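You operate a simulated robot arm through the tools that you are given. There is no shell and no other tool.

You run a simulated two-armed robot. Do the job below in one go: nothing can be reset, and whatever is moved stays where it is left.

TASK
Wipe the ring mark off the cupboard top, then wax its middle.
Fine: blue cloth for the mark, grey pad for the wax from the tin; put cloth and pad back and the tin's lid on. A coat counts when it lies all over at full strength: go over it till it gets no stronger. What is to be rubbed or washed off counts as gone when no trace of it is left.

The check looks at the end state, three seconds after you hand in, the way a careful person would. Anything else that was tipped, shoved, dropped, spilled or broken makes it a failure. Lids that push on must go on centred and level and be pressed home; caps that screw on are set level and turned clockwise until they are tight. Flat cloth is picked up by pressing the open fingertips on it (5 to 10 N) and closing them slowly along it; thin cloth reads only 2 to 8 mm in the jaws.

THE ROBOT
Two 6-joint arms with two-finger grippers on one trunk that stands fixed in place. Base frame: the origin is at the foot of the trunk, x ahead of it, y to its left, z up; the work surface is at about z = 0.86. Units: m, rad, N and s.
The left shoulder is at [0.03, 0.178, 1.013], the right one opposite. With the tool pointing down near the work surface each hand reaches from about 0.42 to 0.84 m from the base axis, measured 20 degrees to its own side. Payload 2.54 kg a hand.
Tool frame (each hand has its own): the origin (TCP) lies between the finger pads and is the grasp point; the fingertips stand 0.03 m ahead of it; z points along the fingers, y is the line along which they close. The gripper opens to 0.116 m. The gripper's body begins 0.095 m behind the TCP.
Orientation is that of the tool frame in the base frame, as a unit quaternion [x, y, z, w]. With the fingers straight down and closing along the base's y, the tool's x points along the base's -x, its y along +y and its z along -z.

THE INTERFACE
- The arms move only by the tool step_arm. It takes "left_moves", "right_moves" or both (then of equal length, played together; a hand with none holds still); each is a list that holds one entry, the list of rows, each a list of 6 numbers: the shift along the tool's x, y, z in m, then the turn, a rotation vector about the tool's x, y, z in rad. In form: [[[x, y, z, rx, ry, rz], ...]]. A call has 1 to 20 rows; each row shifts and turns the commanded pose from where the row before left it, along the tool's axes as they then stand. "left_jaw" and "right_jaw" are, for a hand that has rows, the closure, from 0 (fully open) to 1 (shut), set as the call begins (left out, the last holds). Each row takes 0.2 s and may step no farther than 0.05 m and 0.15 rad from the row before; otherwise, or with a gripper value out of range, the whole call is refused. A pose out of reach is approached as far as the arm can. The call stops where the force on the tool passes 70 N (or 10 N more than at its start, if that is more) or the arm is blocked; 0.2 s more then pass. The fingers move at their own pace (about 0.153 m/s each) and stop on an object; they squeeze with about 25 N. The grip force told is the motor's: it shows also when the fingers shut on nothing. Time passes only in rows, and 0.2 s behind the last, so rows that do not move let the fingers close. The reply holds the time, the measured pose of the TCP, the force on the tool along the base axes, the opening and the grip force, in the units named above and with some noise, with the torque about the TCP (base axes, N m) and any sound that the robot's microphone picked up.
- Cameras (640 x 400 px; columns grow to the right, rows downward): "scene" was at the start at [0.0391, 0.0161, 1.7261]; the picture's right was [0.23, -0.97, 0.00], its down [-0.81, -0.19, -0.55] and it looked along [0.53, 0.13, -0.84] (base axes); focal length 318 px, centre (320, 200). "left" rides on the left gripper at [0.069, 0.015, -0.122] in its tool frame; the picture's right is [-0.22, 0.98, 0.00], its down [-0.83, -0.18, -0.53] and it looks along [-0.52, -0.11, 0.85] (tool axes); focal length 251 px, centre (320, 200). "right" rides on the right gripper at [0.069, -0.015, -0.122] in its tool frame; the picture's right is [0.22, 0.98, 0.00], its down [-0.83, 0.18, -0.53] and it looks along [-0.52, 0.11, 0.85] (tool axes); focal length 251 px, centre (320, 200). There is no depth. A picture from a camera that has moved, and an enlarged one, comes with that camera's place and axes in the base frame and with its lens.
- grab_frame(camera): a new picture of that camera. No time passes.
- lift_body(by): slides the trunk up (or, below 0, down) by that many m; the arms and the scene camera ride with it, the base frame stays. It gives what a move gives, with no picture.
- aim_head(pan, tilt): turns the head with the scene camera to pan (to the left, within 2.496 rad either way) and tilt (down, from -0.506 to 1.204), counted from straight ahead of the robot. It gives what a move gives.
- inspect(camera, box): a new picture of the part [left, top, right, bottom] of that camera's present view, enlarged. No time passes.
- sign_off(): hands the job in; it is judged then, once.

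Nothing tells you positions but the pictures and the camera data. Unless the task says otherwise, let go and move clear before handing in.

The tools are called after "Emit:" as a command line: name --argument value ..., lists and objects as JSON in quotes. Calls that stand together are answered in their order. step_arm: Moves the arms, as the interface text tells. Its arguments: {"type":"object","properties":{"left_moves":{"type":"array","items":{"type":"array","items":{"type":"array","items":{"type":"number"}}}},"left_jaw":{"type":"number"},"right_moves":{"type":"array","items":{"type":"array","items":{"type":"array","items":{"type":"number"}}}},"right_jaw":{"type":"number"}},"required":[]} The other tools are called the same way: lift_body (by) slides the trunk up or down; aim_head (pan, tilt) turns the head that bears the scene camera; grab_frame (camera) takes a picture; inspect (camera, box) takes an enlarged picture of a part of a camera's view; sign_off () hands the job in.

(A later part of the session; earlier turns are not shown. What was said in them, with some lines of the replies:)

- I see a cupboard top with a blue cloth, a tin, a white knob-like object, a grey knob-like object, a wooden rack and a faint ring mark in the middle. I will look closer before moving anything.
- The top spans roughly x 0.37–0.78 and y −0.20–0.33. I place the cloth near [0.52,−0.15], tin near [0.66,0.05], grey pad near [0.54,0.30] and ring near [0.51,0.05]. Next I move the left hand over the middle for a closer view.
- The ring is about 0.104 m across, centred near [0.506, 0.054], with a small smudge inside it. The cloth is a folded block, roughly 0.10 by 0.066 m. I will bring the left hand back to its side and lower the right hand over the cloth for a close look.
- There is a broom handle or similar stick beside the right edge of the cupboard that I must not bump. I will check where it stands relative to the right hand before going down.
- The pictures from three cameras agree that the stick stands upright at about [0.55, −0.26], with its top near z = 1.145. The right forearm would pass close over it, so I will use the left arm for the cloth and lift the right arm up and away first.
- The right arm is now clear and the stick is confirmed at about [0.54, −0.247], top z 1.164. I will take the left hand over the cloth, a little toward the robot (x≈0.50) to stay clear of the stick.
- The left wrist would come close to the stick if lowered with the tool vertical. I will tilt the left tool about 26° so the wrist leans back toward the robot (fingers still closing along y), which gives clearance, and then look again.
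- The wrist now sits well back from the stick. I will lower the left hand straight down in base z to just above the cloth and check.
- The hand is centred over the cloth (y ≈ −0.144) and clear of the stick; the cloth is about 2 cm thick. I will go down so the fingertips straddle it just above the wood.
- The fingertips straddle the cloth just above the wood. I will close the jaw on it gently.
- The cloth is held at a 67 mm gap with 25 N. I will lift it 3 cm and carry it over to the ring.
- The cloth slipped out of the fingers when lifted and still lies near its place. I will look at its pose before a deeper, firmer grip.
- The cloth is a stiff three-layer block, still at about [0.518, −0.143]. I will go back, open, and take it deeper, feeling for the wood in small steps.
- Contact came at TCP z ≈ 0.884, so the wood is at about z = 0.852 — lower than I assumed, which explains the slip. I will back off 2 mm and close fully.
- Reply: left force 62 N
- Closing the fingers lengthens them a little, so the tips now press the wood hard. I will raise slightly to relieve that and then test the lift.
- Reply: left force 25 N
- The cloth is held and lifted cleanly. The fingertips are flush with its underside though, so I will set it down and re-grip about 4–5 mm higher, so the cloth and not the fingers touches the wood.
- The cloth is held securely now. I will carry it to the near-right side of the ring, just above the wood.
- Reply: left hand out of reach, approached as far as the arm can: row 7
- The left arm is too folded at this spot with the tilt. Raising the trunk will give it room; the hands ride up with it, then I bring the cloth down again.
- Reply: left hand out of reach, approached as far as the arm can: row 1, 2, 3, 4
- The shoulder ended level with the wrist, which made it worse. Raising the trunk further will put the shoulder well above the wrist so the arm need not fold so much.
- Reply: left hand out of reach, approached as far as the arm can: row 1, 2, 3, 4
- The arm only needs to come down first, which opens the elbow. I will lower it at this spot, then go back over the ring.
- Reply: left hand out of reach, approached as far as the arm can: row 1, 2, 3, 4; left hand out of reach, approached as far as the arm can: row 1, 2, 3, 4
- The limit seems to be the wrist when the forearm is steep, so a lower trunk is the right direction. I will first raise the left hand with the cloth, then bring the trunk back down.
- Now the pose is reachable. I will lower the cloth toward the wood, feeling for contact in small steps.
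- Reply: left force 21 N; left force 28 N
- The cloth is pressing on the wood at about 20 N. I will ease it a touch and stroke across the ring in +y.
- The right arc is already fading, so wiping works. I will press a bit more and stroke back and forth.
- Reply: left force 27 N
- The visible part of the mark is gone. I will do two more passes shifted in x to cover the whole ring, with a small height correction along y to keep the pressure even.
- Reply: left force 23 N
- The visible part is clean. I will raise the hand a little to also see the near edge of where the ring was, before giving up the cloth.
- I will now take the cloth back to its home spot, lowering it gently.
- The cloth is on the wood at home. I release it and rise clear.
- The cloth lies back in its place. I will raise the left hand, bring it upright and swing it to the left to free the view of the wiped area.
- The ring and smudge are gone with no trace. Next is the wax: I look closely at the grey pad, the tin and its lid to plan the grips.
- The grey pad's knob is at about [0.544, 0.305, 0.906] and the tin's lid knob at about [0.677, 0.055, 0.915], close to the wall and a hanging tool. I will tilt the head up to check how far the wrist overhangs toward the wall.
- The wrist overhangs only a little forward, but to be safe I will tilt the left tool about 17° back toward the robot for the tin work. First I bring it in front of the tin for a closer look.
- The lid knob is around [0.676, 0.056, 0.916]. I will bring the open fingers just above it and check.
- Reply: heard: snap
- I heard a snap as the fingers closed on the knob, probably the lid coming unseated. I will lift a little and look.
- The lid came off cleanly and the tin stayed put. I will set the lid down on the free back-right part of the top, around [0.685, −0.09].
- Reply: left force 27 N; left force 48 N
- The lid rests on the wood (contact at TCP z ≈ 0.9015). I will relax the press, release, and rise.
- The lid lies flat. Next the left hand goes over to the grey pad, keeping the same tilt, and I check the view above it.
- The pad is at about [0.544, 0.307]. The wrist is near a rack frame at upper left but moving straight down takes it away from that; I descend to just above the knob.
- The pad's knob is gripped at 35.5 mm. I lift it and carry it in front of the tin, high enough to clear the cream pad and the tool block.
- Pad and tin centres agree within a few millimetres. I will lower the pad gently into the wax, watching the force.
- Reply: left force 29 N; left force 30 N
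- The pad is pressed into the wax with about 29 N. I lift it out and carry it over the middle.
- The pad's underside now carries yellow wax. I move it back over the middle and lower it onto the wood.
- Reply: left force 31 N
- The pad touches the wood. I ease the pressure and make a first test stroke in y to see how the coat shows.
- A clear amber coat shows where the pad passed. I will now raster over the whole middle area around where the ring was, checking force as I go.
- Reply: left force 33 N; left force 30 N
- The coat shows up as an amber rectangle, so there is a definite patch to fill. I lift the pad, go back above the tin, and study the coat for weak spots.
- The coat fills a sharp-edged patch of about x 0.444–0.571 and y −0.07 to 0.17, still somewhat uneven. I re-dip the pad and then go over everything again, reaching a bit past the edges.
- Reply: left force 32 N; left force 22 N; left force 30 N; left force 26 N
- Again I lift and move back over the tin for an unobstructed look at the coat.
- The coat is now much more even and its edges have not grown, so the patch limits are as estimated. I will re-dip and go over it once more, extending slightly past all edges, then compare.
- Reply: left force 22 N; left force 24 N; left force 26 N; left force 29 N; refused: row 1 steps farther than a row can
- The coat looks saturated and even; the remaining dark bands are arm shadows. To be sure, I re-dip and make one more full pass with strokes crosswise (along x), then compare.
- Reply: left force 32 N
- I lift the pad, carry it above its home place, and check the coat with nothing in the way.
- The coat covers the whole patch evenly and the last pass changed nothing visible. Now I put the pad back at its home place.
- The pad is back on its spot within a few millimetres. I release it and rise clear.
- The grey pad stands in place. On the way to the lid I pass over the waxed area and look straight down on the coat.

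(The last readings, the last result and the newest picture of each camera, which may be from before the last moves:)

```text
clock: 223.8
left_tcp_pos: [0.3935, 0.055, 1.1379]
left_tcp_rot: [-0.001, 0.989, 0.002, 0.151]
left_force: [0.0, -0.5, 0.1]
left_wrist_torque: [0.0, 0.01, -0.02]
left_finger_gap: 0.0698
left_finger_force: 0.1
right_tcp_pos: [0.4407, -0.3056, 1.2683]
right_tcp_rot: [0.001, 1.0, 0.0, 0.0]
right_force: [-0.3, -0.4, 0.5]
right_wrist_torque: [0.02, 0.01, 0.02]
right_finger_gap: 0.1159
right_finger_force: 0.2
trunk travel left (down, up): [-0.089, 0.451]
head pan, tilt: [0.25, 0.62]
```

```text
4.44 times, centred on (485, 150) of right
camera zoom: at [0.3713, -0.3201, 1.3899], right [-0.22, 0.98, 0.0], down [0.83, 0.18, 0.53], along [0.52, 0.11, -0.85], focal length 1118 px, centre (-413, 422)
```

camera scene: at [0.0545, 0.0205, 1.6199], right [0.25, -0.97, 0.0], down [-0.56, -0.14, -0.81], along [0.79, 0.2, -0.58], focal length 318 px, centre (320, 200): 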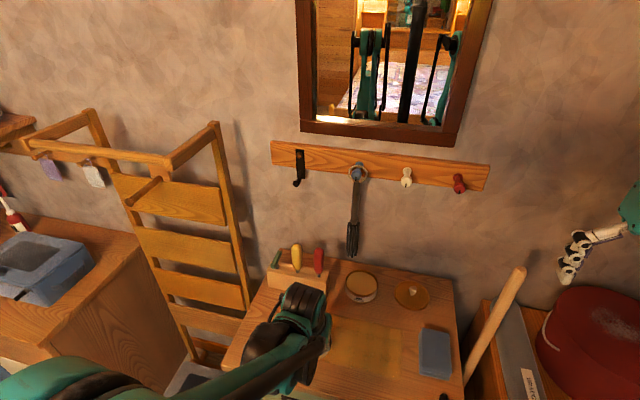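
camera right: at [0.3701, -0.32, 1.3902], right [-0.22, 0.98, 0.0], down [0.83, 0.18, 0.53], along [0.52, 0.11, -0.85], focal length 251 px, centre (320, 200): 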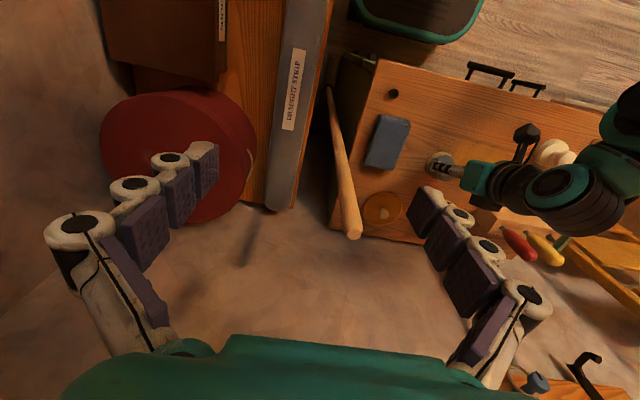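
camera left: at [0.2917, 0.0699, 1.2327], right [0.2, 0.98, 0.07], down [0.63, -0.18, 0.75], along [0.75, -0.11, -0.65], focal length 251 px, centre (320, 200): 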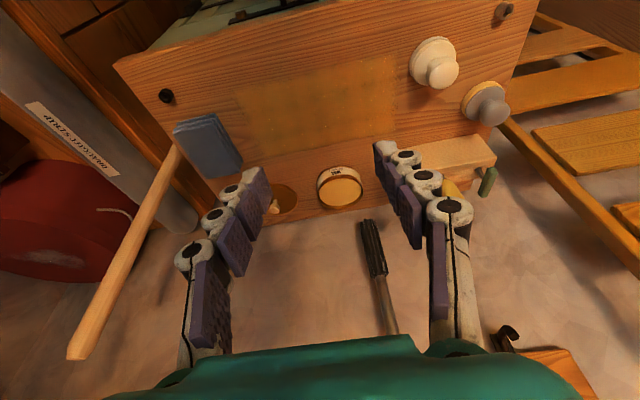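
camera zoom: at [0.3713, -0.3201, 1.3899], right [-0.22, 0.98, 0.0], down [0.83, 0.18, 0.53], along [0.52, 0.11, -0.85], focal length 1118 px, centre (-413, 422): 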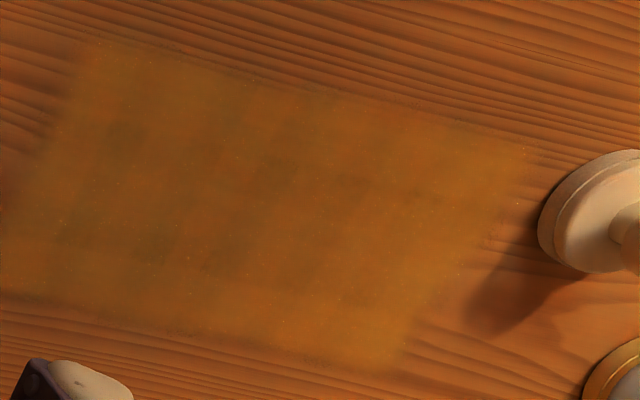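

The whole patch is covered to its straight edges, the grain is hidden uniformly and I take it as full strength. Now I go for the lid.

Emit:
step_arm --left_moves '[[[-0.0294, -0.018, 0.02715, 0, 0, 0], [-0.0294, -0.018, 0.02715, 0, 0, 0], [-0.0294, -0.018, 0.02715, 0, 0, 0], [-0.0294, -0.018, 0.02715, 0, 0, 0], [-0.0294, -0.018, 0.02715, 0, 0, 0], [-0.0294, -0.018, 0.02715, 0, 0, 0], [-0.0294, -0.018, 0.02715, 0, 0, 0], [-0.0294, -0.0183, 0.02715, 0, 0, 0], [0, 0, 0, 0, 0, 0]]]' --left_jaw 0.5

Emit:
grab_frame --camera "left"

Emit:
grab_frame --camera "scene"

```text
clock: 225.8
left_tcp_pos: [0.6804, -0.0884, 1.0003]
left_tcp_rot: [-0.001, 0.989, 0.001, 0.15]
left_force: [-0.4, 0.7, 0.0]
left_wrist_torque: [-0.04, -0.02, 0.02]
left_finger_gap: 0.0579
left_finger_force: 0.1
right_tcp_pos: [0.4384, -0.3046, 1.269]
right_tcp_rot: [0.0, 1.0, 0.001, 0.0]
right_force: [-0.2, 0.1, 0.1]
right_wrist_torque: [0.0, -0.03, -0.03]
right_finger_gap: 0.1162
right_finger_force: 0.1
trunk travel left (down, up): [-0.089, 0.451]
head pan, tilt: [0.25, 0.62]
```

```text
taken
camera left: at [0.5798, -0.0734, 1.094], right [0.2, 0.98, 0.07], down [0.63, -0.18, 0.76], along [0.75, -0.11, -0.65], focal length 251 px, centre (320, 200)
```

left: 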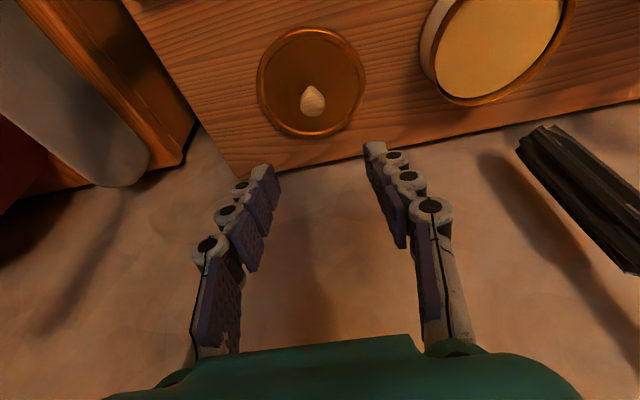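

```text
taken
camera scene: at [0.0546, 0.0221, 1.6198], right [0.25, -0.97, 0.0], down [-0.56, -0.14, -0.81], along [0.79, 0.2, -0.58], focal length 318 px, centre (320, 200)
```

scene: 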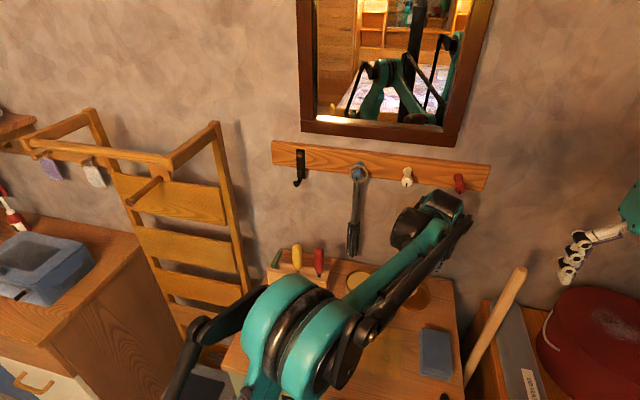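

Emit:
step_arm --left_moves '[[[0.0122, -0.0005, 0.0427, 0, 0, 0], [0.0122, -0.0005, 0.0427, 0, 0, 0], [0, 0, 0, 0, 0, 0]]]'

Emit:
inspect --camera "left" --box '[220, 60, 420, 230]'

```text
clock: 226.6
left_tcp_pos: [0.6837, -0.0901, 0.9093]
left_tcp_rot: [-0.001, 0.989, 0.002, 0.151]
left_force: [-0.3, 0.2, -0.1]
left_wrist_torque: [-0.03, -0.04, 0.0]
left_finger_gap: 0.0578
left_finger_force: 0.1
right_tcp_pos: [0.4396, -0.3052, 1.2691]
right_tcp_rot: [0.0, 1.0, 0.0, 0.0]
right_force: [-0.2, 0.0, 0.8]
right_wrist_torque: [0.02, -0.04, -0.01]
right_finger_gap: 0.1158
right_finger_force: 0.1
trunk travel left (down, up): [-0.089, 0.451]
head pan, tilt: [0.25, 0.62]
```

```text
2.35 times, centred on (320, 145) of left
camera zoom: at [0.5818, -0.0751, 1.0044], right [0.2, 0.98, 0.07], down [0.63, -0.18, 0.76], along [0.75, -0.11, -0.65], focal length 592 px, centre (320, 329)
```

zoom: 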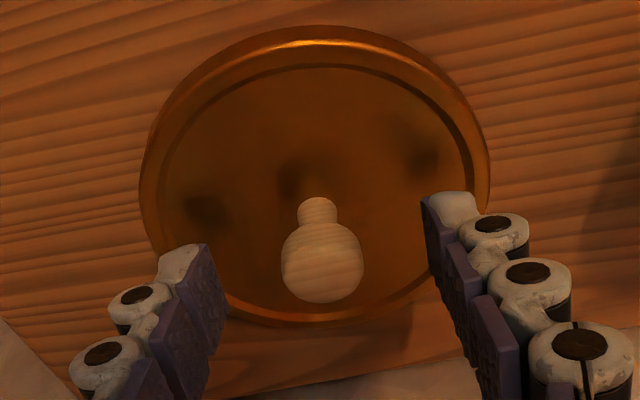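

Emit:
step_arm --left_moves '[[[0.0022, 0.0005, 0.0072, 0, 0, 0], [0, 0, 0, 0, 0, 0]]]'

Emit:
step_arm --left_moves '[[[0, 0, 0, 0, 0, 0], [0, 0, 0, 0, 0, 0], [0, 0, 0, 0, 0, 0]]]' --left_jaw 0.95

Emit:
inspect --camera "left" --box '[220, 60, 420, 230]'

```text
clock: 227.2
left_tcp_pos: [0.6831, -0.0891, 0.9018]
left_tcp_rot: [0.0, 0.989, 0.001, 0.151]
left_force: [0.4, -0.2, -0.4]
left_wrist_torque: [0.01, 0.02, -0.02]
left_finger_gap: 0.058
left_finger_force: 0.0
right_tcp_pos: [0.4405, -0.3053, 1.2679]
right_tcp_rot: [0.0, 1.0, 0.0, 0.0]
right_force: [1.0, 0.4, -0.1]
right_wrist_torque: [0.01, 0.03, 0.03]
right_finger_gap: 0.1161
right_finger_force: 0.1
trunk travel left (down, up): [-0.089, 0.451]
head pan, tilt: [0.25, 0.62]
```

```text
clock: 228.0
left_tcp_pos: [0.6832, -0.0882, 0.9023]
left_tcp_rot: [-0.001, 0.989, 0.001, 0.15]
left_force: [0.1, 0.5, 1.1]
left_wrist_torque: [-0.02, 0.02, 0.02]
left_finger_gap: 0.0198
left_finger_force: 24.8
right_tcp_pos: [0.4392, -0.3054, 1.2683]
right_tcp_rot: [-0.001, 1.0, 0.0, -0.001]
right_force: [-0.8, 0.2, 0.4]
right_wrist_torque: [0.01, -0.06, -0.01]
right_finger_gap: 0.1161
right_finger_force: 0.0
trunk travel left (down, up): [-0.089, 0.451]
head pan, tilt: [0.25, 0.62]
```

```text
2.35 times, centred on (320, 145) of left
camera zoom: at [0.5822, -0.0744, 0.9971], right [0.2, 0.98, 0.07], down [0.63, -0.18, 0.75], along [0.75, -0.11, -0.65], focal length 592 px, centre (320, 329)
```

zoom: 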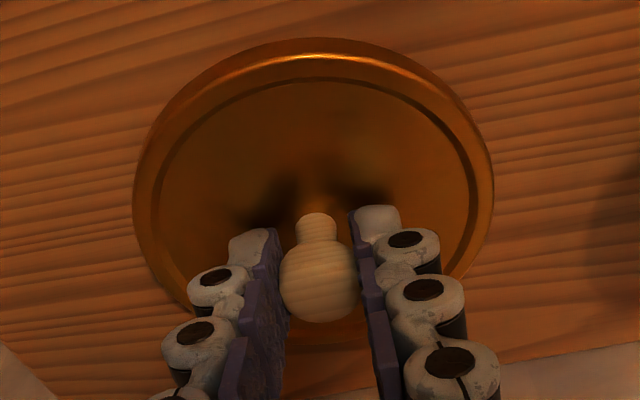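

The lid is gripped as before. I lift it and bring it over the tin, then check alignment.

Emit:
step_arm --left_moves '[[[-0.0015, 0, -0.0048, 0, 0, 0], [-0.0118, 0, -0.0382, 0, 0, 0], [-0.0118, 0, -0.0382, 0, 0, 0], [0.0032, 0.036, -0.001, 0, 0, 0], [0.0032, 0.036, -0.001, 0, 0, 0], [0.0032, 0.036, -0.001, 0, 0, 0], [0.0032, 0.036, -0.001, 0, 0, 0], [0, 0, 0, 0, 0, 0]]]'

Emit:
grab_frame --camera "left"

Emit:
inspect --camera "scene" --box '[320, 210, 420, 310]'

```text
clock: 229.8
left_tcp_pos: [0.6694, 0.0541, 0.988]
left_tcp_rot: [-0.001, 0.989, 0.001, 0.15]
left_force: [-0.8, -0.4, -0.1]
left_wrist_torque: [0.02, 0.0, -0.01]
left_finger_gap: 0.0195
left_finger_force: 25.1
right_tcp_pos: [0.4405, -0.3052, 1.2687]
right_tcp_rot: [0.0, 1.0, 0.0, 0.0]
right_force: [-0.5, -0.5, -0.4]
right_wrist_torque: [-0.01, -0.01, 0.01]
right_finger_gap: 0.1161
right_finger_force: 0.0
trunk travel left (down, up): [-0.089, 0.451]
head pan, tilt: [0.25, 0.62]
```

```text
taken
camera left: at [0.5679, 0.0698, 1.0832], right [0.2, 0.98, 0.07], down [0.63, -0.18, 0.75], along [0.75, -0.11, -0.65], focal length 251 px, centre (320, 200)
```

left: 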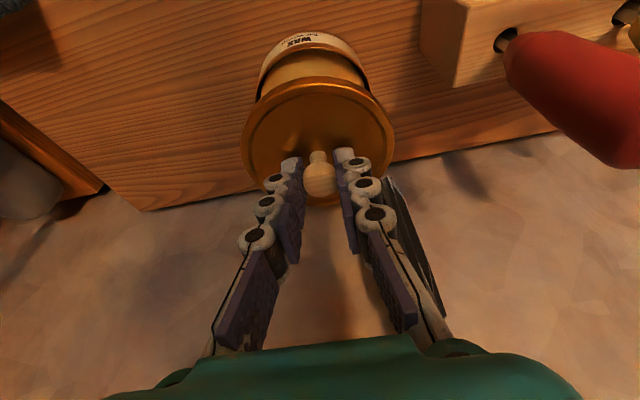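

```text
4.00 times, centred on (370, 260) of scene
camera zoom: at [0.056, 0.021, 1.6197], right [0.25, -0.97, 0.0], down [-0.56, -0.14, -0.81], along [0.79, 0.2, -0.58], focal length 1274 px, centre (120, -40)
```

zoom: 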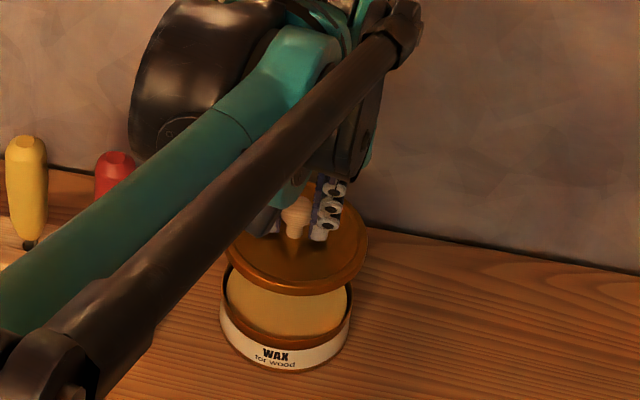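

Emit:
step_arm --left_moves '[[[0.0059, 0.0005, 0.0191, 0, 0, 0], [0.0053, 0, 0.0172, 0, 0, 0], [0, 0, 0, 0, 0, 0]]]'

Emit:
inspect --camera "left" --box '[220, 20, 420, 220]'

Emit:
inspect --camera "scene" --box '[335, 245, 395, 310]'

```text
clock: 230.6
left_tcp_pos: [0.6706, 0.0565, 0.9514]
left_tcp_rot: [-0.001, 0.989, 0.001, 0.151]
left_force: [0.2, 0.0, 0.2]
left_wrist_torque: [0.01, -0.01, 0.0]
left_finger_gap: 0.0195
left_finger_force: 25.3
right_tcp_pos: [0.4395, -0.3051, 1.2688]
right_tcp_rot: [-0.001, 1.0, 0.001, 0.0]
right_force: [-0.1, 0.2, 0.2]
right_wrist_torque: [0.0, -0.02, -0.04]
right_finger_gap: 0.1159
right_finger_force: 0.1
trunk travel left (down, up): [-0.089, 0.451]
head pan, tilt: [0.25, 0.62]
```

```text
2.00 times, centred on (320, 120) of left
camera zoom: at [0.5683, 0.0709, 1.0448], right [0.2, 0.98, 0.07], down [0.63, -0.18, 0.75], along [0.75, -0.11, -0.65], focal length 503 px, centre (320, 360)
```

zoom: 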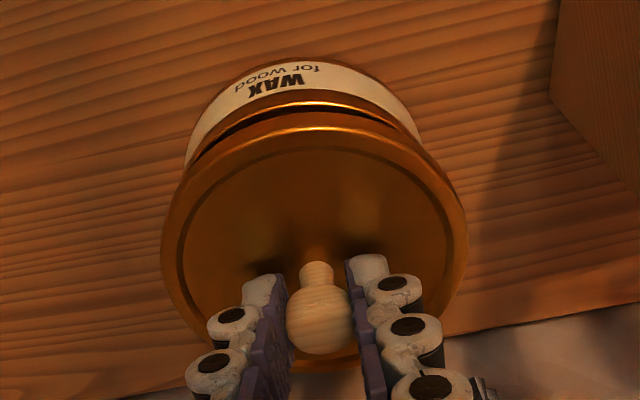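

```text
6.15 times, centred on (365, 278) of scene
camera zoom: at [0.0557, 0.0216, 1.6197], right [0.25, -0.97, 0.0], down [-0.56, -0.14, -0.81], along [0.79, 0.2, -0.58], focal length 1960 px, centre (43, -277)
```

zoom: 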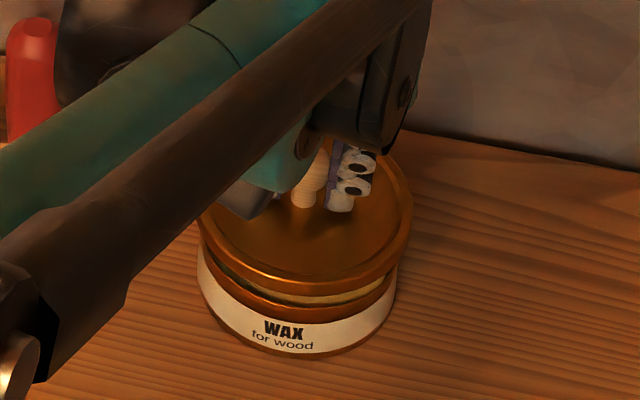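

The lid hovers over the tin within about 2 mm by my estimates. I nudge it slightly and lower in small steps, watching the side forces.

Emit:
step_arm --left_moves '[[[0.001, -0.0008, -0.0003, 0, 0, 0], [0.0012, 0, 0.0038, 0, 0, 0], [0, 0, 0, 0, 0, 0]]]'

Emit:
step_arm --left_moves '[[[0.0006, 0, 0.0019, 0, 0, 0], [0, 0, 0, 0, 0, 0]]]'

Emit:
step_arm --left_moves '[[[0.0006, 0, 0.0019, 0, 0, 0], [0, 0, 0, 0, 0, 0]]]'

Emit:
inspect --camera "scene" --box '[335, 245, 395, 310]'

```text
clock: 231.4
left_tcp_pos: [0.668, 0.0544, 0.9448]
left_tcp_rot: [-0.001, 0.989, 0.001, 0.15]
left_force: [0.0, -0.1, -0.1]
left_wrist_torque: [0.02, -0.03, 0.01]
left_finger_gap: 0.0192
left_finger_force: 24.8
right_tcp_pos: [0.4403, -0.3058, 1.2689]
right_tcp_rot: [0.0, 1.0, 0.001, 0.0]
right_force: [-0.3, 0.2, 0.1]
right_wrist_torque: [0.01, -0.03, -0.02]
right_finger_gap: 0.1161
right_finger_force: 0.0
trunk travel left (down, up): [-0.089, 0.451]
head pan, tilt: [0.25, 0.62]
```

```text
clock: 232.0
left_tcp_pos: [0.6688, 0.0547, 0.944]
left_tcp_rot: [-0.001, 0.989, 0.001, 0.15]
left_force: [-0.4, 0.0, 0.1]
left_wrist_torque: [0.0, 0.01, 0.01]
left_finger_gap: 0.0193
left_finger_force: 25.2
right_tcp_pos: [0.4399, -0.3055, 1.2684]
right_tcp_rot: [0.0, 1.0, 0.001, -0.001]
right_force: [0.3, -0.2, 0.6]
right_wrist_torque: [-0.03, -0.01, -0.02]
right_finger_gap: 0.1163
right_finger_force: 0.2
trunk travel left (down, up): [-0.089, 0.451]
head pan, tilt: [0.25, 0.62]
```

```text
clock: 232.6
left_tcp_pos: [0.6686, 0.0551, 0.9421]
left_tcp_rot: [-0.001, 0.989, 0.001, 0.15]
left_force: [0.0, -1.0, -0.4]
left_wrist_torque: [-0.02, 0.01, -0.05]
left_finger_gap: 0.0197
left_finger_force: 24.9
right_tcp_pos: [0.4406, -0.3058, 1.2681]
right_tcp_rot: [0.0, 1.0, -0.001, 0.0]
right_force: [-0.1, -0.2, 0.3]
right_wrist_torque: [-0.03, -0.02, 0.0]
right_finger_gap: 0.1156
right_finger_force: 0.0
trunk travel left (down, up): [-0.089, 0.451]
head pan, tilt: [0.25, 0.62]
```

```text
6.15 times, centred on (365, 278) of scene
camera zoom: at [0.0557, 0.0216, 1.6197], right [0.25, -0.97, 0.0], down [-0.56, -0.14, -0.81], along [0.79, 0.2, -0.58], focal length 1960 px, centre (43, -277)
```

zoom: 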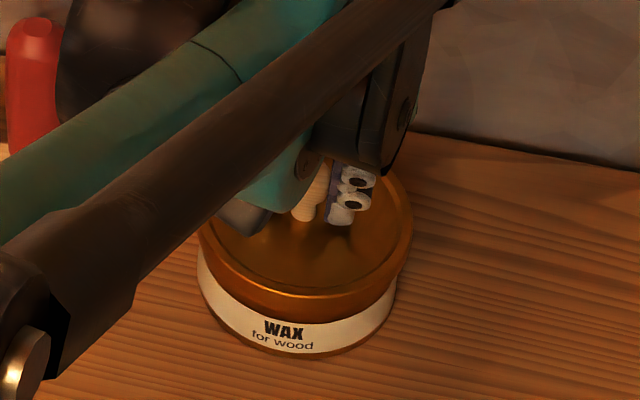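

Emit:
step_arm --left_moves '[[[0.0006, 0, 0.0019, 0, 0, 0], [0, 0, 0, 0, 0, 0]]]'

Emit:
step_arm --left_moves '[[[0.0006, 0, 0.0019, 0, 0, 0], [0, 0, 0, 0, 0, 0]]]'

Emit:
step_arm --left_moves '[[[0.0004, 0, 0.0014, 0, 0, 0], [0, 0, 0, 0, 0, 0]]]'

```text
clock: 233.2
left_tcp_pos: [0.6686, 0.0558, 0.9395]
left_tcp_rot: [-0.001, 0.989, 0.001, 0.15]
left_force: [0.1, 0.6, 0.0]
left_wrist_torque: [0.01, -0.02, 0.04]
left_finger_gap: 0.0196
left_finger_force: 25.0
right_tcp_pos: [0.4404, -0.3061, 1.2687]
right_tcp_rot: [0.0, 1.0, 0.0, 0.0]
right_force: [-0.5, 1.0, 0.3]
right_wrist_torque: [0.01, -0.01, 0.0]
right_finger_gap: 0.1159
right_finger_force: 0.1
trunk travel left (down, up): [-0.089, 0.451]
head pan, tilt: [0.25, 0.62]
```

```text
clock: 233.8
left_tcp_pos: [0.6694, 0.0563, 0.9387]
left_tcp_rot: [-0.002, 0.989, 0.001, 0.15]
left_force: [0.0, -0.5, 0.1]
left_wrist_torque: [-0.02, 0.03, -0.03]
left_finger_gap: 0.0196
left_finger_force: 25.0
right_tcp_pos: [0.4396, -0.3048, 1.2688]
right_tcp_rot: [0.0, 1.0, 0.001, 0.001]
right_force: [0.7, 0.0, 0.1]
right_wrist_torque: [0.0, 0.03, -0.03]
right_finger_gap: 0.116
right_finger_force: 0.1
trunk travel left (down, up): [-0.089, 0.451]
head pan, tilt: [0.25, 0.62]
```

```text
clock: 234.4
left_tcp_pos: [0.6687, 0.0541, 0.9357]
left_tcp_rot: [-0.001, 0.989, 0.001, 0.15]
left_force: [0.3, 0.5, -0.1]
left_wrist_torque: [0.01, -0.03, 0.04]
left_finger_gap: 0.0191
left_finger_force: 25.3
right_tcp_pos: [0.4404, -0.3046, 1.2676]
right_tcp_rot: [0.001, 1.0, 0.0, 0.0]
right_force: [0.3, 0.8, 0.1]
right_wrist_torque: [0.02, -0.05, 0.0]
right_finger_gap: 0.1159
right_finger_force: 0.0
trunk travel left (down, up): [-0.089, 0.451]
head pan, tilt: [0.25, 0.62]
```

Emit:
step_arm --left_moves '[[[0.0003, 0, 0.001, 0, 0, 0], [0, 0, 0, 0, 0, 0]]]'

Emit:
step_arm --left_moves '[[[0.0003, 0, 0.001, 0, 0, 0], [0, 0, 0, 0, 0, 0]]]'

Emit:
step_arm --left_moves '[[[0.0003, 0, 0.001, 0, 0, 0], [0, 0, 0, 0, 0, 0]]]'

```text
clock: 235.0
left_tcp_pos: [0.6695, 0.0541, 0.935]
left_tcp_rot: [0.0, 0.989, 0.0, 0.151]
left_force: [0.4, -1.1, -0.7]
left_wrist_torque: [0.01, 0.01, -0.01]
left_finger_gap: 0.0195
left_finger_force: 24.5
right_tcp_pos: [0.4399, -0.3051, 1.2688]
right_tcp_rot: [-0.001, 1.0, 0.0, 0.0]
right_force: [-0.1, 0.2, -0.3]
right_wrist_torque: [0.0, 0.04, -0.01]
right_finger_gap: 0.1163
right_finger_force: 0.1
trunk travel left (down, up): [-0.089, 0.451]
head pan, tilt: [0.25, 0.62]
```

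```text
clock: 235.6
left_tcp_pos: [0.6682, 0.0546, 0.9344]
left_tcp_rot: [-0.002, 0.989, 0.002, 0.15]
left_force: [0.7, -0.1, -0.1]
left_wrist_torque: [-0.02, 0.03, 0.04]
left_finger_gap: 0.0195
left_finger_force: 25.1
right_tcp_pos: [0.4409, -0.3053, 1.268]
right_tcp_rot: [0.0, 1.0, 0.0, 0.0]
right_force: [0.0, -0.8, 0.0]
right_wrist_torque: [-0.01, -0.03, -0.02]
right_finger_gap: 0.1158
right_finger_force: 0.1
trunk travel left (down, up): [-0.089, 0.451]
head pan, tilt: [0.25, 0.62]
```

```text
clock: 236.2
left_tcp_pos: [0.6697, 0.0551, 0.9338]
left_tcp_rot: [-0.001, 0.989, 0.001, 0.15]
left_force: [0.6, 0.0, -0.2]
left_wrist_torque: [0.01, 0.02, -0.01]
left_finger_gap: 0.0192
left_finger_force: 24.8
right_tcp_pos: [0.4413, -0.3052, 1.2683]
right_tcp_rot: [0.0, 1.0, 0.0, 0.001]
right_force: [-0.2, -0.4, 0.0]
right_wrist_torque: [-0.03, 0.02, 0.01]
right_finger_gap: 0.1161
right_finger_force: 0.0
trunk travel left (down, up): [-0.089, 0.451]
head pan, tilt: [0.25, 0.62]
```

Emit:
step_arm --left_moves '[[[0.0003, 0, 0.001, 0, 0, 0], [0, 0, 0, 0, 0, 0]]]'

Emit:
step_arm --left_moves '[[[0.0003, 0, 0.001, 0, 0, 0], [0, 0, 0, 0, 0, 0]]]'

Emit:
inspect --camera "scene" --box '[335, 245, 395, 310]'

```text
clock: 236.8
left_tcp_pos: [0.6687, 0.0547, 0.9318]
left_tcp_rot: [0.0, 0.988, 0.001, 0.152]
left_force: [0.1, 1.0, 11.3]
left_wrist_torque: [0.03, 0.0, 0.03]
left_finger_gap: 0.0194
left_finger_force: 24.2
right_tcp_pos: [0.4397, -0.3066, 1.2696]
right_tcp_rot: [0.001, 1.0, 0.0, 0.001]
right_force: [0.0, -1.2, 0.7]
right_wrist_torque: [-0.02, -0.01, -0.06]
right_finger_gap: 0.1159
right_finger_force: 0.1
trunk travel left (down, up): [-0.089, 0.451]
head pan, tilt: [0.25, 0.62]
heard: snap
```

```text
clock: 237.4
left_tcp_pos: [0.6689, 0.0554, 0.9315]
left_tcp_rot: [-0.001, 0.988, 0.001, 0.153]
left_force: [6.8, 1.8, 25.6]
left_wrist_torque: [0.04, -0.24, 0.0]
left_finger_gap: 0.0192
left_finger_force: 24.8
right_tcp_pos: [0.4382, -0.3068, 1.2694]
right_tcp_rot: [0.0, 1.0, 0.0, 0.0]
right_force: [0.4, 0.2, 0.6]
right_wrist_torque: [0.01, -0.04, -0.01]
right_finger_gap: 0.1157
right_finger_force: 0.0
trunk travel left (down, up): [-0.089, 0.451]
head pan, tilt: [0.25, 0.62]
```

```text
6.15 times, centred on (365, 278) of scene
camera zoom: at [0.0536, 0.0217, 1.62], right [0.25, -0.97, 0.0], down [-0.56, -0.14, -0.81], along [0.79, 0.2, -0.58], focal length 1960 px, centre (43, -277)
```

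zoom: 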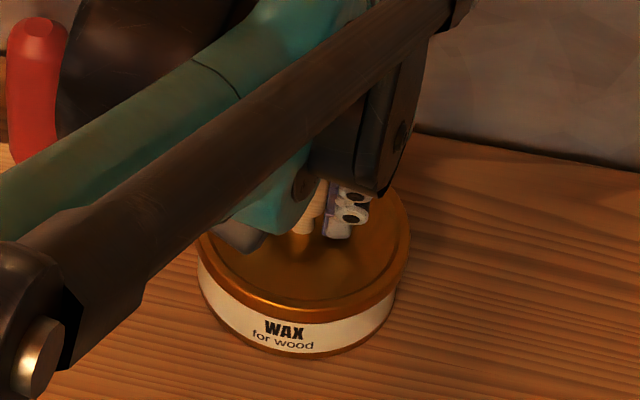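

I heard the snap and the lid is pressed home. I relieve the pressure, open the fingers and check before rising.

Emit:
step_arm --left_moves '[[[-0.0004, 0, -0.0013, 0, 0, 0], [0, 0, 0, 0, 0, 0]]]'

Emit:
step_arm --left_moves '[[[0, 0, 0, 0, 0, 0], [0, 0, 0, 0, 0, 0]]]' --left_jaw 0.6

```text
clock: 238.0
left_tcp_pos: [0.6682, 0.0551, 0.932]
left_tcp_rot: [-0.001, 0.988, 0.001, 0.151]
left_force: [5.3, 1.7, 13.5]
left_wrist_torque: [0.07, -0.32, -0.01]
left_finger_gap: 0.0193
left_finger_force: 24.7
right_tcp_pos: [0.4395, -0.3051, 1.2681]
right_tcp_rot: [0.0, 1.0, 0.0, 0.0]
right_force: [0.2, 0.2, 0.4]
right_wrist_torque: [-0.02, 0.02, 0.0]
right_finger_gap: 0.1157
right_finger_force: 0.0
trunk travel left (down, up): [-0.089, 0.451]
head pan, tilt: [0.25, 0.62]
```

```text
clock: 238.6
left_tcp_pos: [0.6684, 0.0551, 0.9315]
left_tcp_rot: [-0.001, 0.989, 0.001, 0.15]
left_force: [-0.2, 0.0, 0.7]
left_wrist_torque: [-0.05, 0.05, 0.0]
left_finger_gap: 0.0463
left_finger_force: 0.1
right_tcp_pos: [0.4408, -0.3051, 1.269]
right_tcp_rot: [0.0, 1.0, 0.0, 0.001]
right_force: [0.3, -0.6, 0.0]
right_wrist_torque: [-0.01, -0.01, -0.01]
right_finger_gap: 0.1161
right_finger_force: 0.0
trunk travel left (down, up): [-0.089, 0.451]
head pan, tilt: [0.25, 0.62]
```

Emit:
step_arm --left_moves '[[[-0.003, 0, -0.0095, 0, 0, 0], [-0.0118, 0, -0.0382, 0, 0, 0], [-0.0118, 0, -0.0382, 0, 0, 0], [-0.0118, 0, -0.0382, 0, 0, 0], [0, 0, 0, 0, 0, 0]]]'

Emit:
grab_frame --camera "left"

Emit:
inspect --camera "scene" --box '[335, 245, 395, 310]'

```text
clock: 239.8
left_tcp_pos: [0.6684, 0.0557, 1.0606]
left_tcp_rot: [0.0, 0.989, 0.001, 0.15]
left_force: [1.1, 0.2, 0.1]
left_wrist_torque: [-0.01, 0.04, 0.0]
left_finger_gap: 0.0465
left_finger_force: 0.1
right_tcp_pos: [0.4404, -0.3056, 1.2686]
right_tcp_rot: [0.0, 1.0, 0.0, 0.0]
right_force: [0.7, 0.7, -0.2]
right_wrist_torque: [0.01, 0.0, 0.01]
right_finger_gap: 0.1159
right_finger_force: 0.0
trunk travel left (down, up): [-0.089, 0.451]
head pan, tilt: [0.25, 0.62]
```

```text
taken
camera left: at [0.5675, 0.0709, 1.1564], right [0.2, 0.98, 0.07], down [0.63, -0.18, 0.75], along [0.75, -0.11, -0.65], focal length 251 px, centre (320, 200)
```

left: 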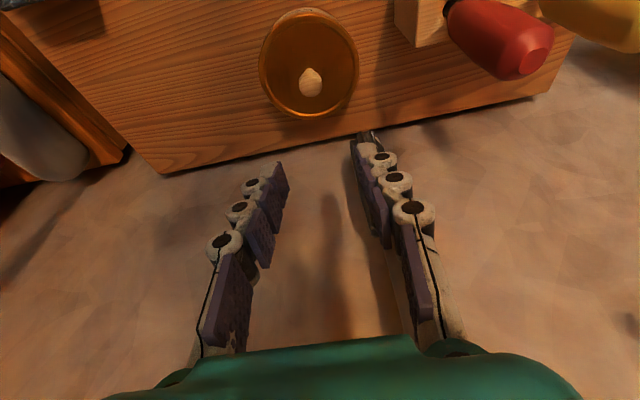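

```text
6.15 times, centred on (365, 278) of scene
camera zoom: at [0.0562, 0.0216, 1.6197], right [0.25, -0.97, 0.0], down [-0.56, -0.14, -0.81], along [0.79, 0.2, -0.58], focal length 1960 px, centre (43, -277)
```

zoom: 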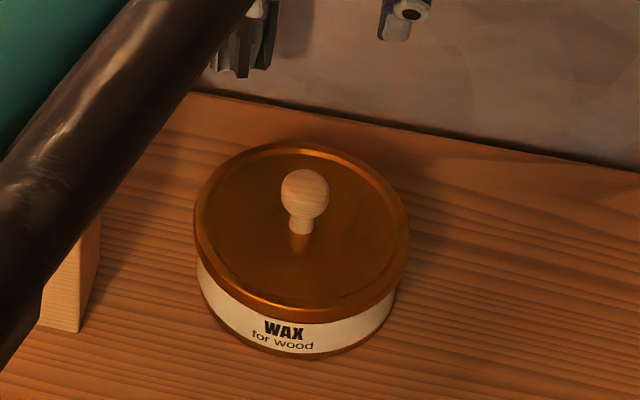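

The lid sits level and closed. I withdraw the left arm up and back to the left, and then look over the whole top.

Emit:
step_arm --left_moves '[[[0.0304, 0, -0.02, 0, 0, 0], [0.0304, 0.03, -0.02, 0, 0, 0], [0.0304, 0.03, -0.02, 0, 0, 0], [0.0304, 0.03, -0.02, 0, 0, 0], [0.0304, 0.03, -0.02, 0, 0, 0], [0.0304, 0.03, -0.02, 0, 0, 0], [0, 0.03, 0, 0, 0.15, 0], [0, 0.03, 0, 0, 0.15, 0], [0, 0, 0, 0, 0, 0]]]' --left_jaw 0.0

Emit:
aim_head --pan 0.2 --tilt 0.95

Emit:
grab_frame --camera "scene"

Emit:
grab_frame --camera "left"

Emit:
grab_frame --camera "right"

```text
clock: 241.8
left_tcp_pos: [0.4591, 0.2645, 1.1221]
left_tcp_rot: [-0.001, 1.0, 0.001, 0.001]
left_force: [-0.1, 0.4, 0.0]
left_wrist_torque: [-0.02, 0.01, -0.03]
left_finger_gap: 0.1159
left_finger_force: 0.2
right_tcp_pos: [0.4394, -0.3061, 1.2685]
right_tcp_rot: [0.001, 1.0, 0.0, 0.001]
right_force: [1.0, -0.6, -0.2]
right_wrist_torque: [0.01, 0.0, -0.02]
right_finger_gap: 0.116
right_finger_force: 0.1
trunk travel left (down, up): [-0.089, 0.451]
head pan, tilt: [0.25, 0.62]
```

```text
clock: 242.6
left_tcp_pos: [0.4591, 0.2647, 1.1226]
left_tcp_rot: [-0.001, 1.0, 0.002, 0.001]
left_force: [-0.3, 0.5, -0.4]
left_wrist_torque: [0.02, 0.02, -0.01]
left_finger_gap: 0.116
left_finger_force: 0.0
right_tcp_pos: [0.4397, -0.3051, 1.2687]
right_tcp_rot: [0.0, 1.0, -0.001, 0.0]
right_force: [0.2, -0.2, -0.4]
right_wrist_torque: [-0.02, 0.01, -0.01]
right_finger_gap: 0.1161
right_finger_force: 0.1
trunk travel left (down, up): [-0.089, 0.451]
head pan, tilt: [0.201, 0.949]
```

```text
taken
camera scene: at [0.0419, 0.0144, 1.5931], right [0.2, -0.98, 0.0], down [-0.8, -0.16, -0.58], along [0.57, 0.12, -0.81], focal length 318 px, centre (320, 200)
```

scene: 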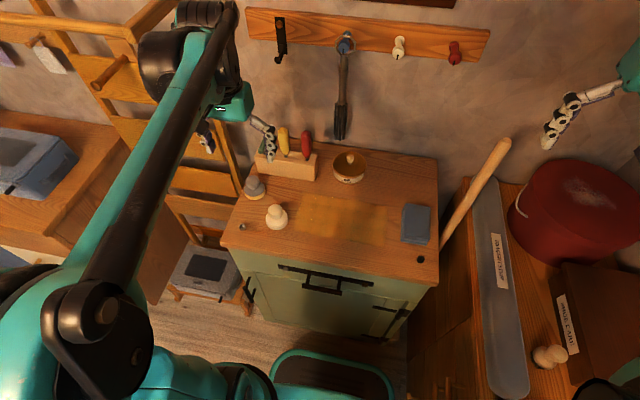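

```text
taken
camera left: at [0.3903, 0.2796, 1.2439], right [0.21, 0.98, 0.0], down [0.82, -0.18, 0.54], along [0.52, -0.11, -0.84], focal length 251 px, centre (320, 200)
```

left: 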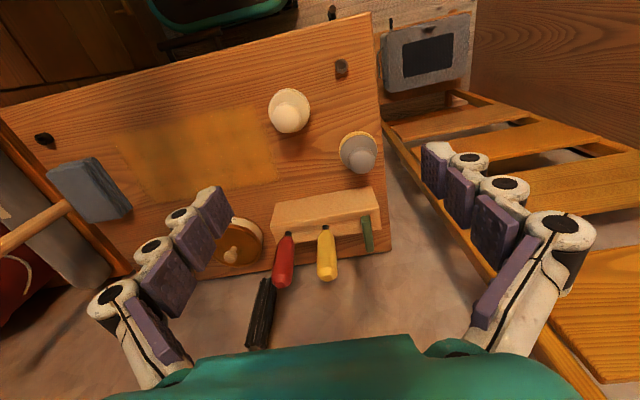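

```text
taken
camera right: at [0.3707, -0.3201, 1.39], right [-0.22, 0.98, 0.0], down [0.83, 0.18, 0.53], along [0.52, 0.11, -0.85], focal length 251 px, centre (320, 200)
```

right: 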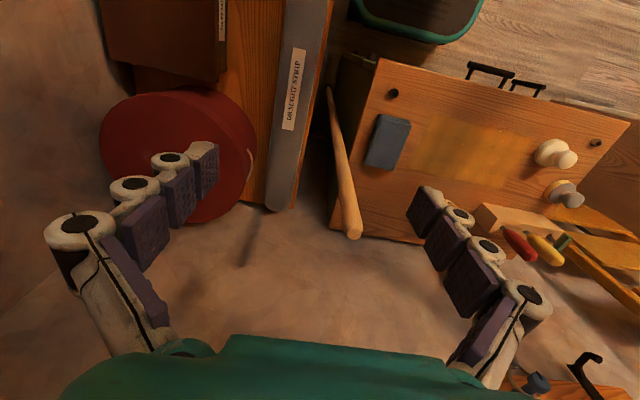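

Emit:
inspect --camera "scene" --box '[270, 170, 410, 270]'

Emit:
inspect --camera "left" --box '[100, 80, 300, 220]'

Emit:
inspect --camera "scene" --box '[220, 120, 450, 280]'

Emit:
inspect --camera "right" --box '[400, 100, 540, 200]'

```text
4.00 times, centred on (340, 220) of scene
camera zoom: at [0.0419, 0.0144, 1.5931], right [0.2, -0.98, 0.0], down [-0.8, -0.16, -0.58], along [0.57, 0.12, -0.81], focal length 1274 px, centre (240, 120)
```

zoom: 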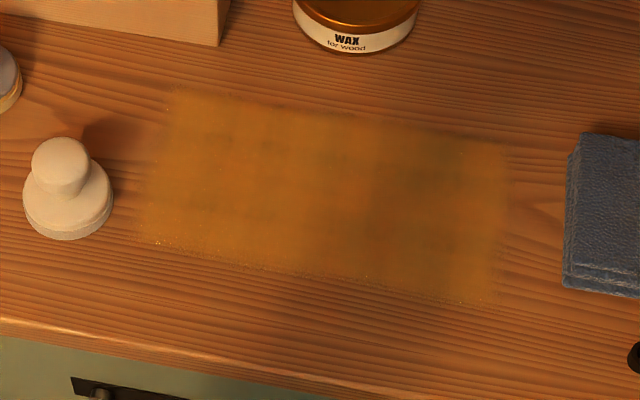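

```text
2.86 times, centred on (200, 150) of left
camera zoom: at [0.3903, 0.2796, 1.2439], right [0.21, 0.98, 0.0], down [0.82, -0.18, 0.54], along [0.52, -0.11, -0.84], focal length 718 px, centre (663, 343)
```

zoom: 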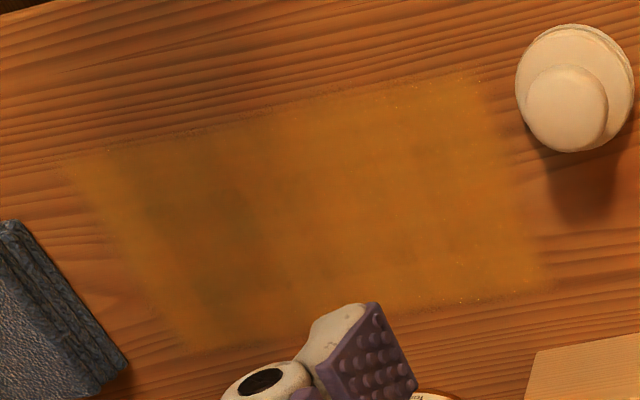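

```text
2.50 times, centred on (335, 200) of scene
camera zoom: at [0.0419, 0.0144, 1.5931], right [0.2, -0.98, 0.0], down [-0.8, -0.16, -0.58], along [0.57, 0.12, -0.81], focal length 796 px, centre (282, 200)
```

zoom: 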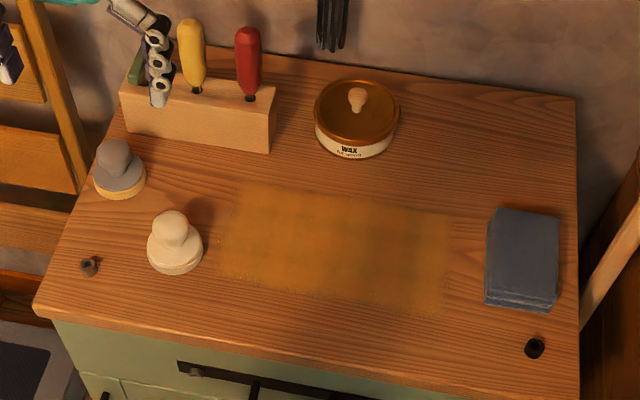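

```text
4.00 times, centred on (470, 150) of right
camera zoom: at [0.3707, -0.3201, 1.39], right [-0.22, 0.98, 0.0], down [0.83, 0.18, 0.53], along [0.52, 0.11, -0.85], focal length 1006 px, centre (-280, 400)
```

zoom: 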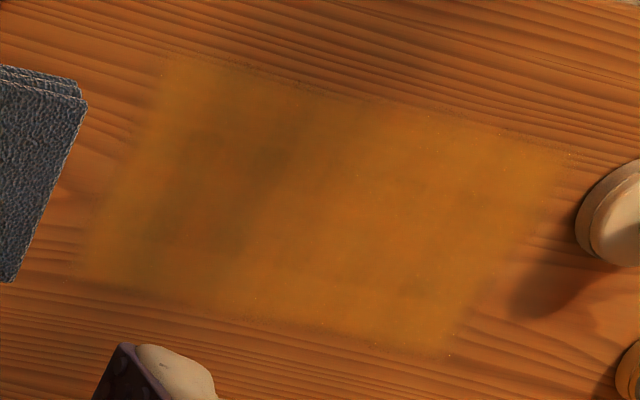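

Emit:
inspect --camera "scene" --box '[300, 185, 340, 240]'

Emit:
inspect --camera "scene" --box '[360, 195, 410, 260]'

Emit:
inspect --camera "left" --box '[225, 95, 305, 195]'

Emit:
inspect --camera "left" --box '[110, 110, 200, 215]'

```text
7.27 times, centred on (320, 212) of scene
camera zoom: at [0.0419, 0.0144, 1.5931], right [0.2, -0.98, 0.0], down [-0.8, -0.16, -0.58], along [0.57, 0.12, -0.81], focal length 2316 px, centre (320, 109)
```

zoom: 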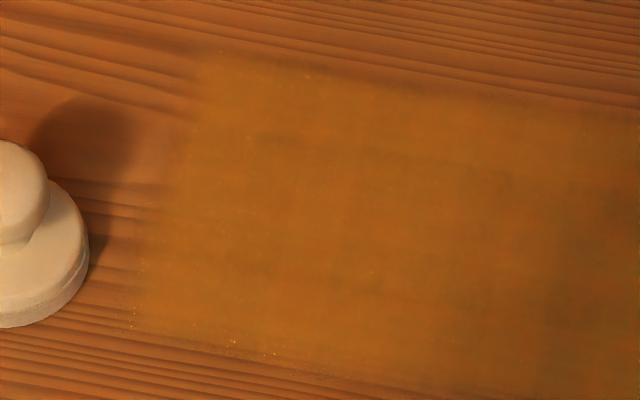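

```text
6.15 times, centred on (385, 228) of scene
camera zoom: at [0.0419, 0.0144, 1.5931], right [0.2, -0.98, 0.0], down [-0.8, -0.16, -0.58], along [0.57, 0.12, -0.81], focal length 1960 px, centre (-80, 31)
```

zoom: 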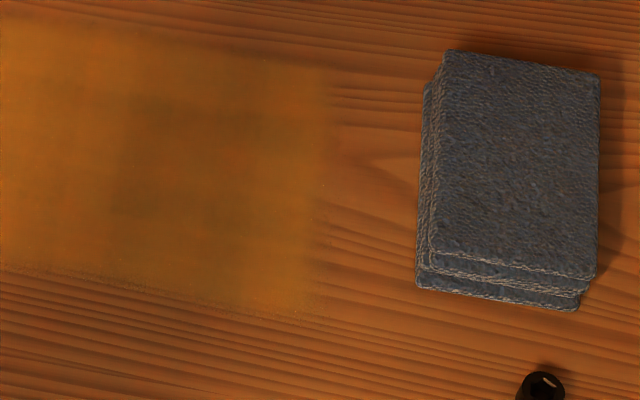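

```text
4.00 times, centred on (265, 145) of left
camera zoom: at [0.3903, 0.2796, 1.2439], right [0.21, 0.98, 0.0], down [0.82, -0.18, 0.54], along [0.52, -0.11, -0.84], focal length 1006 px, centre (540, 420)
```

zoom: 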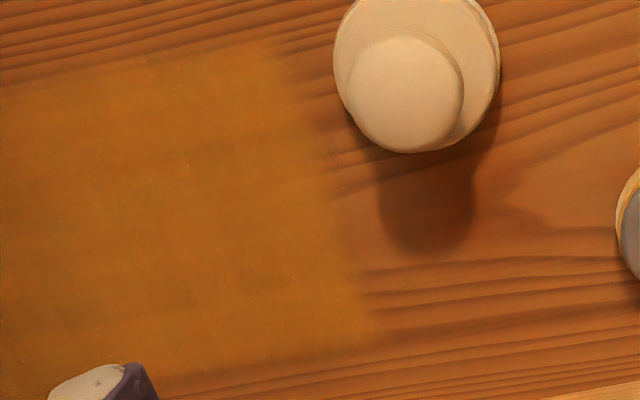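

```text
3.81 times, centred on (155, 162) of left
camera zoom: at [0.3903, 0.2796, 1.2439], right [0.21, 0.98, 0.0], down [0.82, -0.18, 0.54], along [0.52, -0.11, -0.84], focal length 958 px, centre (949, 343)
```

zoom: 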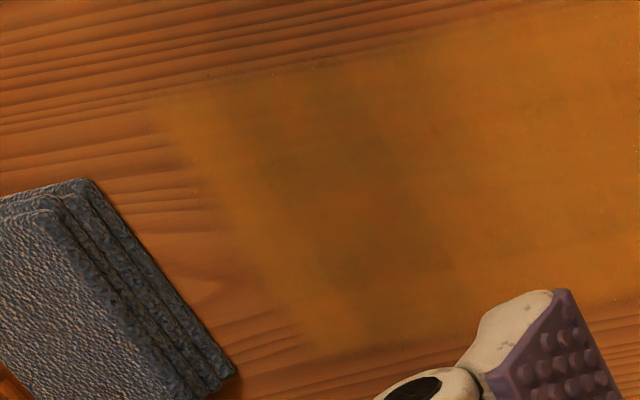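

Everything is in order: the ring mark is gone, the wax coat is even to its edges, the cloth and grey pad are back, the tin's lid is on and snapped home, and the other items are untouched. I raise the left hand a little more to stand clear and then hand in.

Emit:
step_arm --left_moves '[[[0.01, 0, -0.04, 0, 0, 0], [0.01, 0, -0.04, 0, 0, 0], [0, 0, 0, 0, 0, 0]]]'

Emit:
grab_frame --camera "scene"

```text
clock: 243.4
left_tcp_pos: [0.4383, 0.2635, 1.203]
left_tcp_rot: [-0.001, 1.0, 0.001, 0.001]
left_force: [-0.1, -0.7, 0.1]
left_wrist_torque: [-0.01, -0.02, -0.01]
left_finger_gap: 0.1159
left_finger_force: 0.0
right_tcp_pos: [0.4403, -0.3051, 1.2669]
right_tcp_rot: [0.0, 1.0, 0.0, 0.0]
right_force: [1.4, 0.0, -0.7]
right_wrist_torque: [0.03, 0.0, 0.03]
right_finger_gap: 0.1159
right_finger_force: 0.0
trunk travel left (down, up): [-0.089, 0.451]
head pan, tilt: [0.201, 0.949]
```

```text
taken
camera scene: at [0.0421, 0.0146, 1.593], right [0.2, -0.98, 0.0], down [-0.8, -0.16, -0.58], along [0.57, 0.12, -0.81], focal length 318 px, centre (320, 200)
```

scene: 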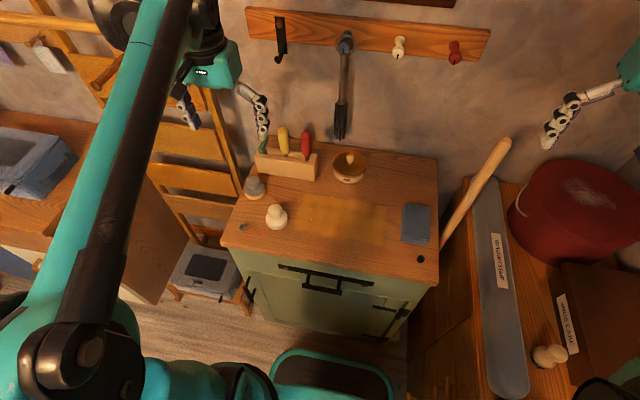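

The final view shows the top tidy, both hands empty and clear, and nothing disturbed. I hand in the job.

Emit:
sign_off

```text
The job is handed in.
```

The ring mark is wiped off and the middle of the cupboard top is waxed. I've handed the job in; no result has come back yet.

- **Ring mark:** the blue cloth took off the ring and the small smudge inside it. Close views from all three cameras showed no trace.
- **Wax:** the coat fills a patch about 0.13 by 0.24 m in the middle, even right up to its edges. I went over it four times, dipping the grey pad again before each new pass. The last pass changed nothing I could see, so I took it to be at full strength.
- **Put back:** the cloth and the grey pad are within a few millimetres of where they started. The pad's underside still carries wax. The tin's lid went back on level and snapped shut.
- **Slip:** the cloth came out of the fingers on the first lift, but it stayed in its place, and I picked it up again with a deeper grip.

In the last pictures everything else on and around the cupboard looked undisturbed. Both hands were empty and clear when I handed in.
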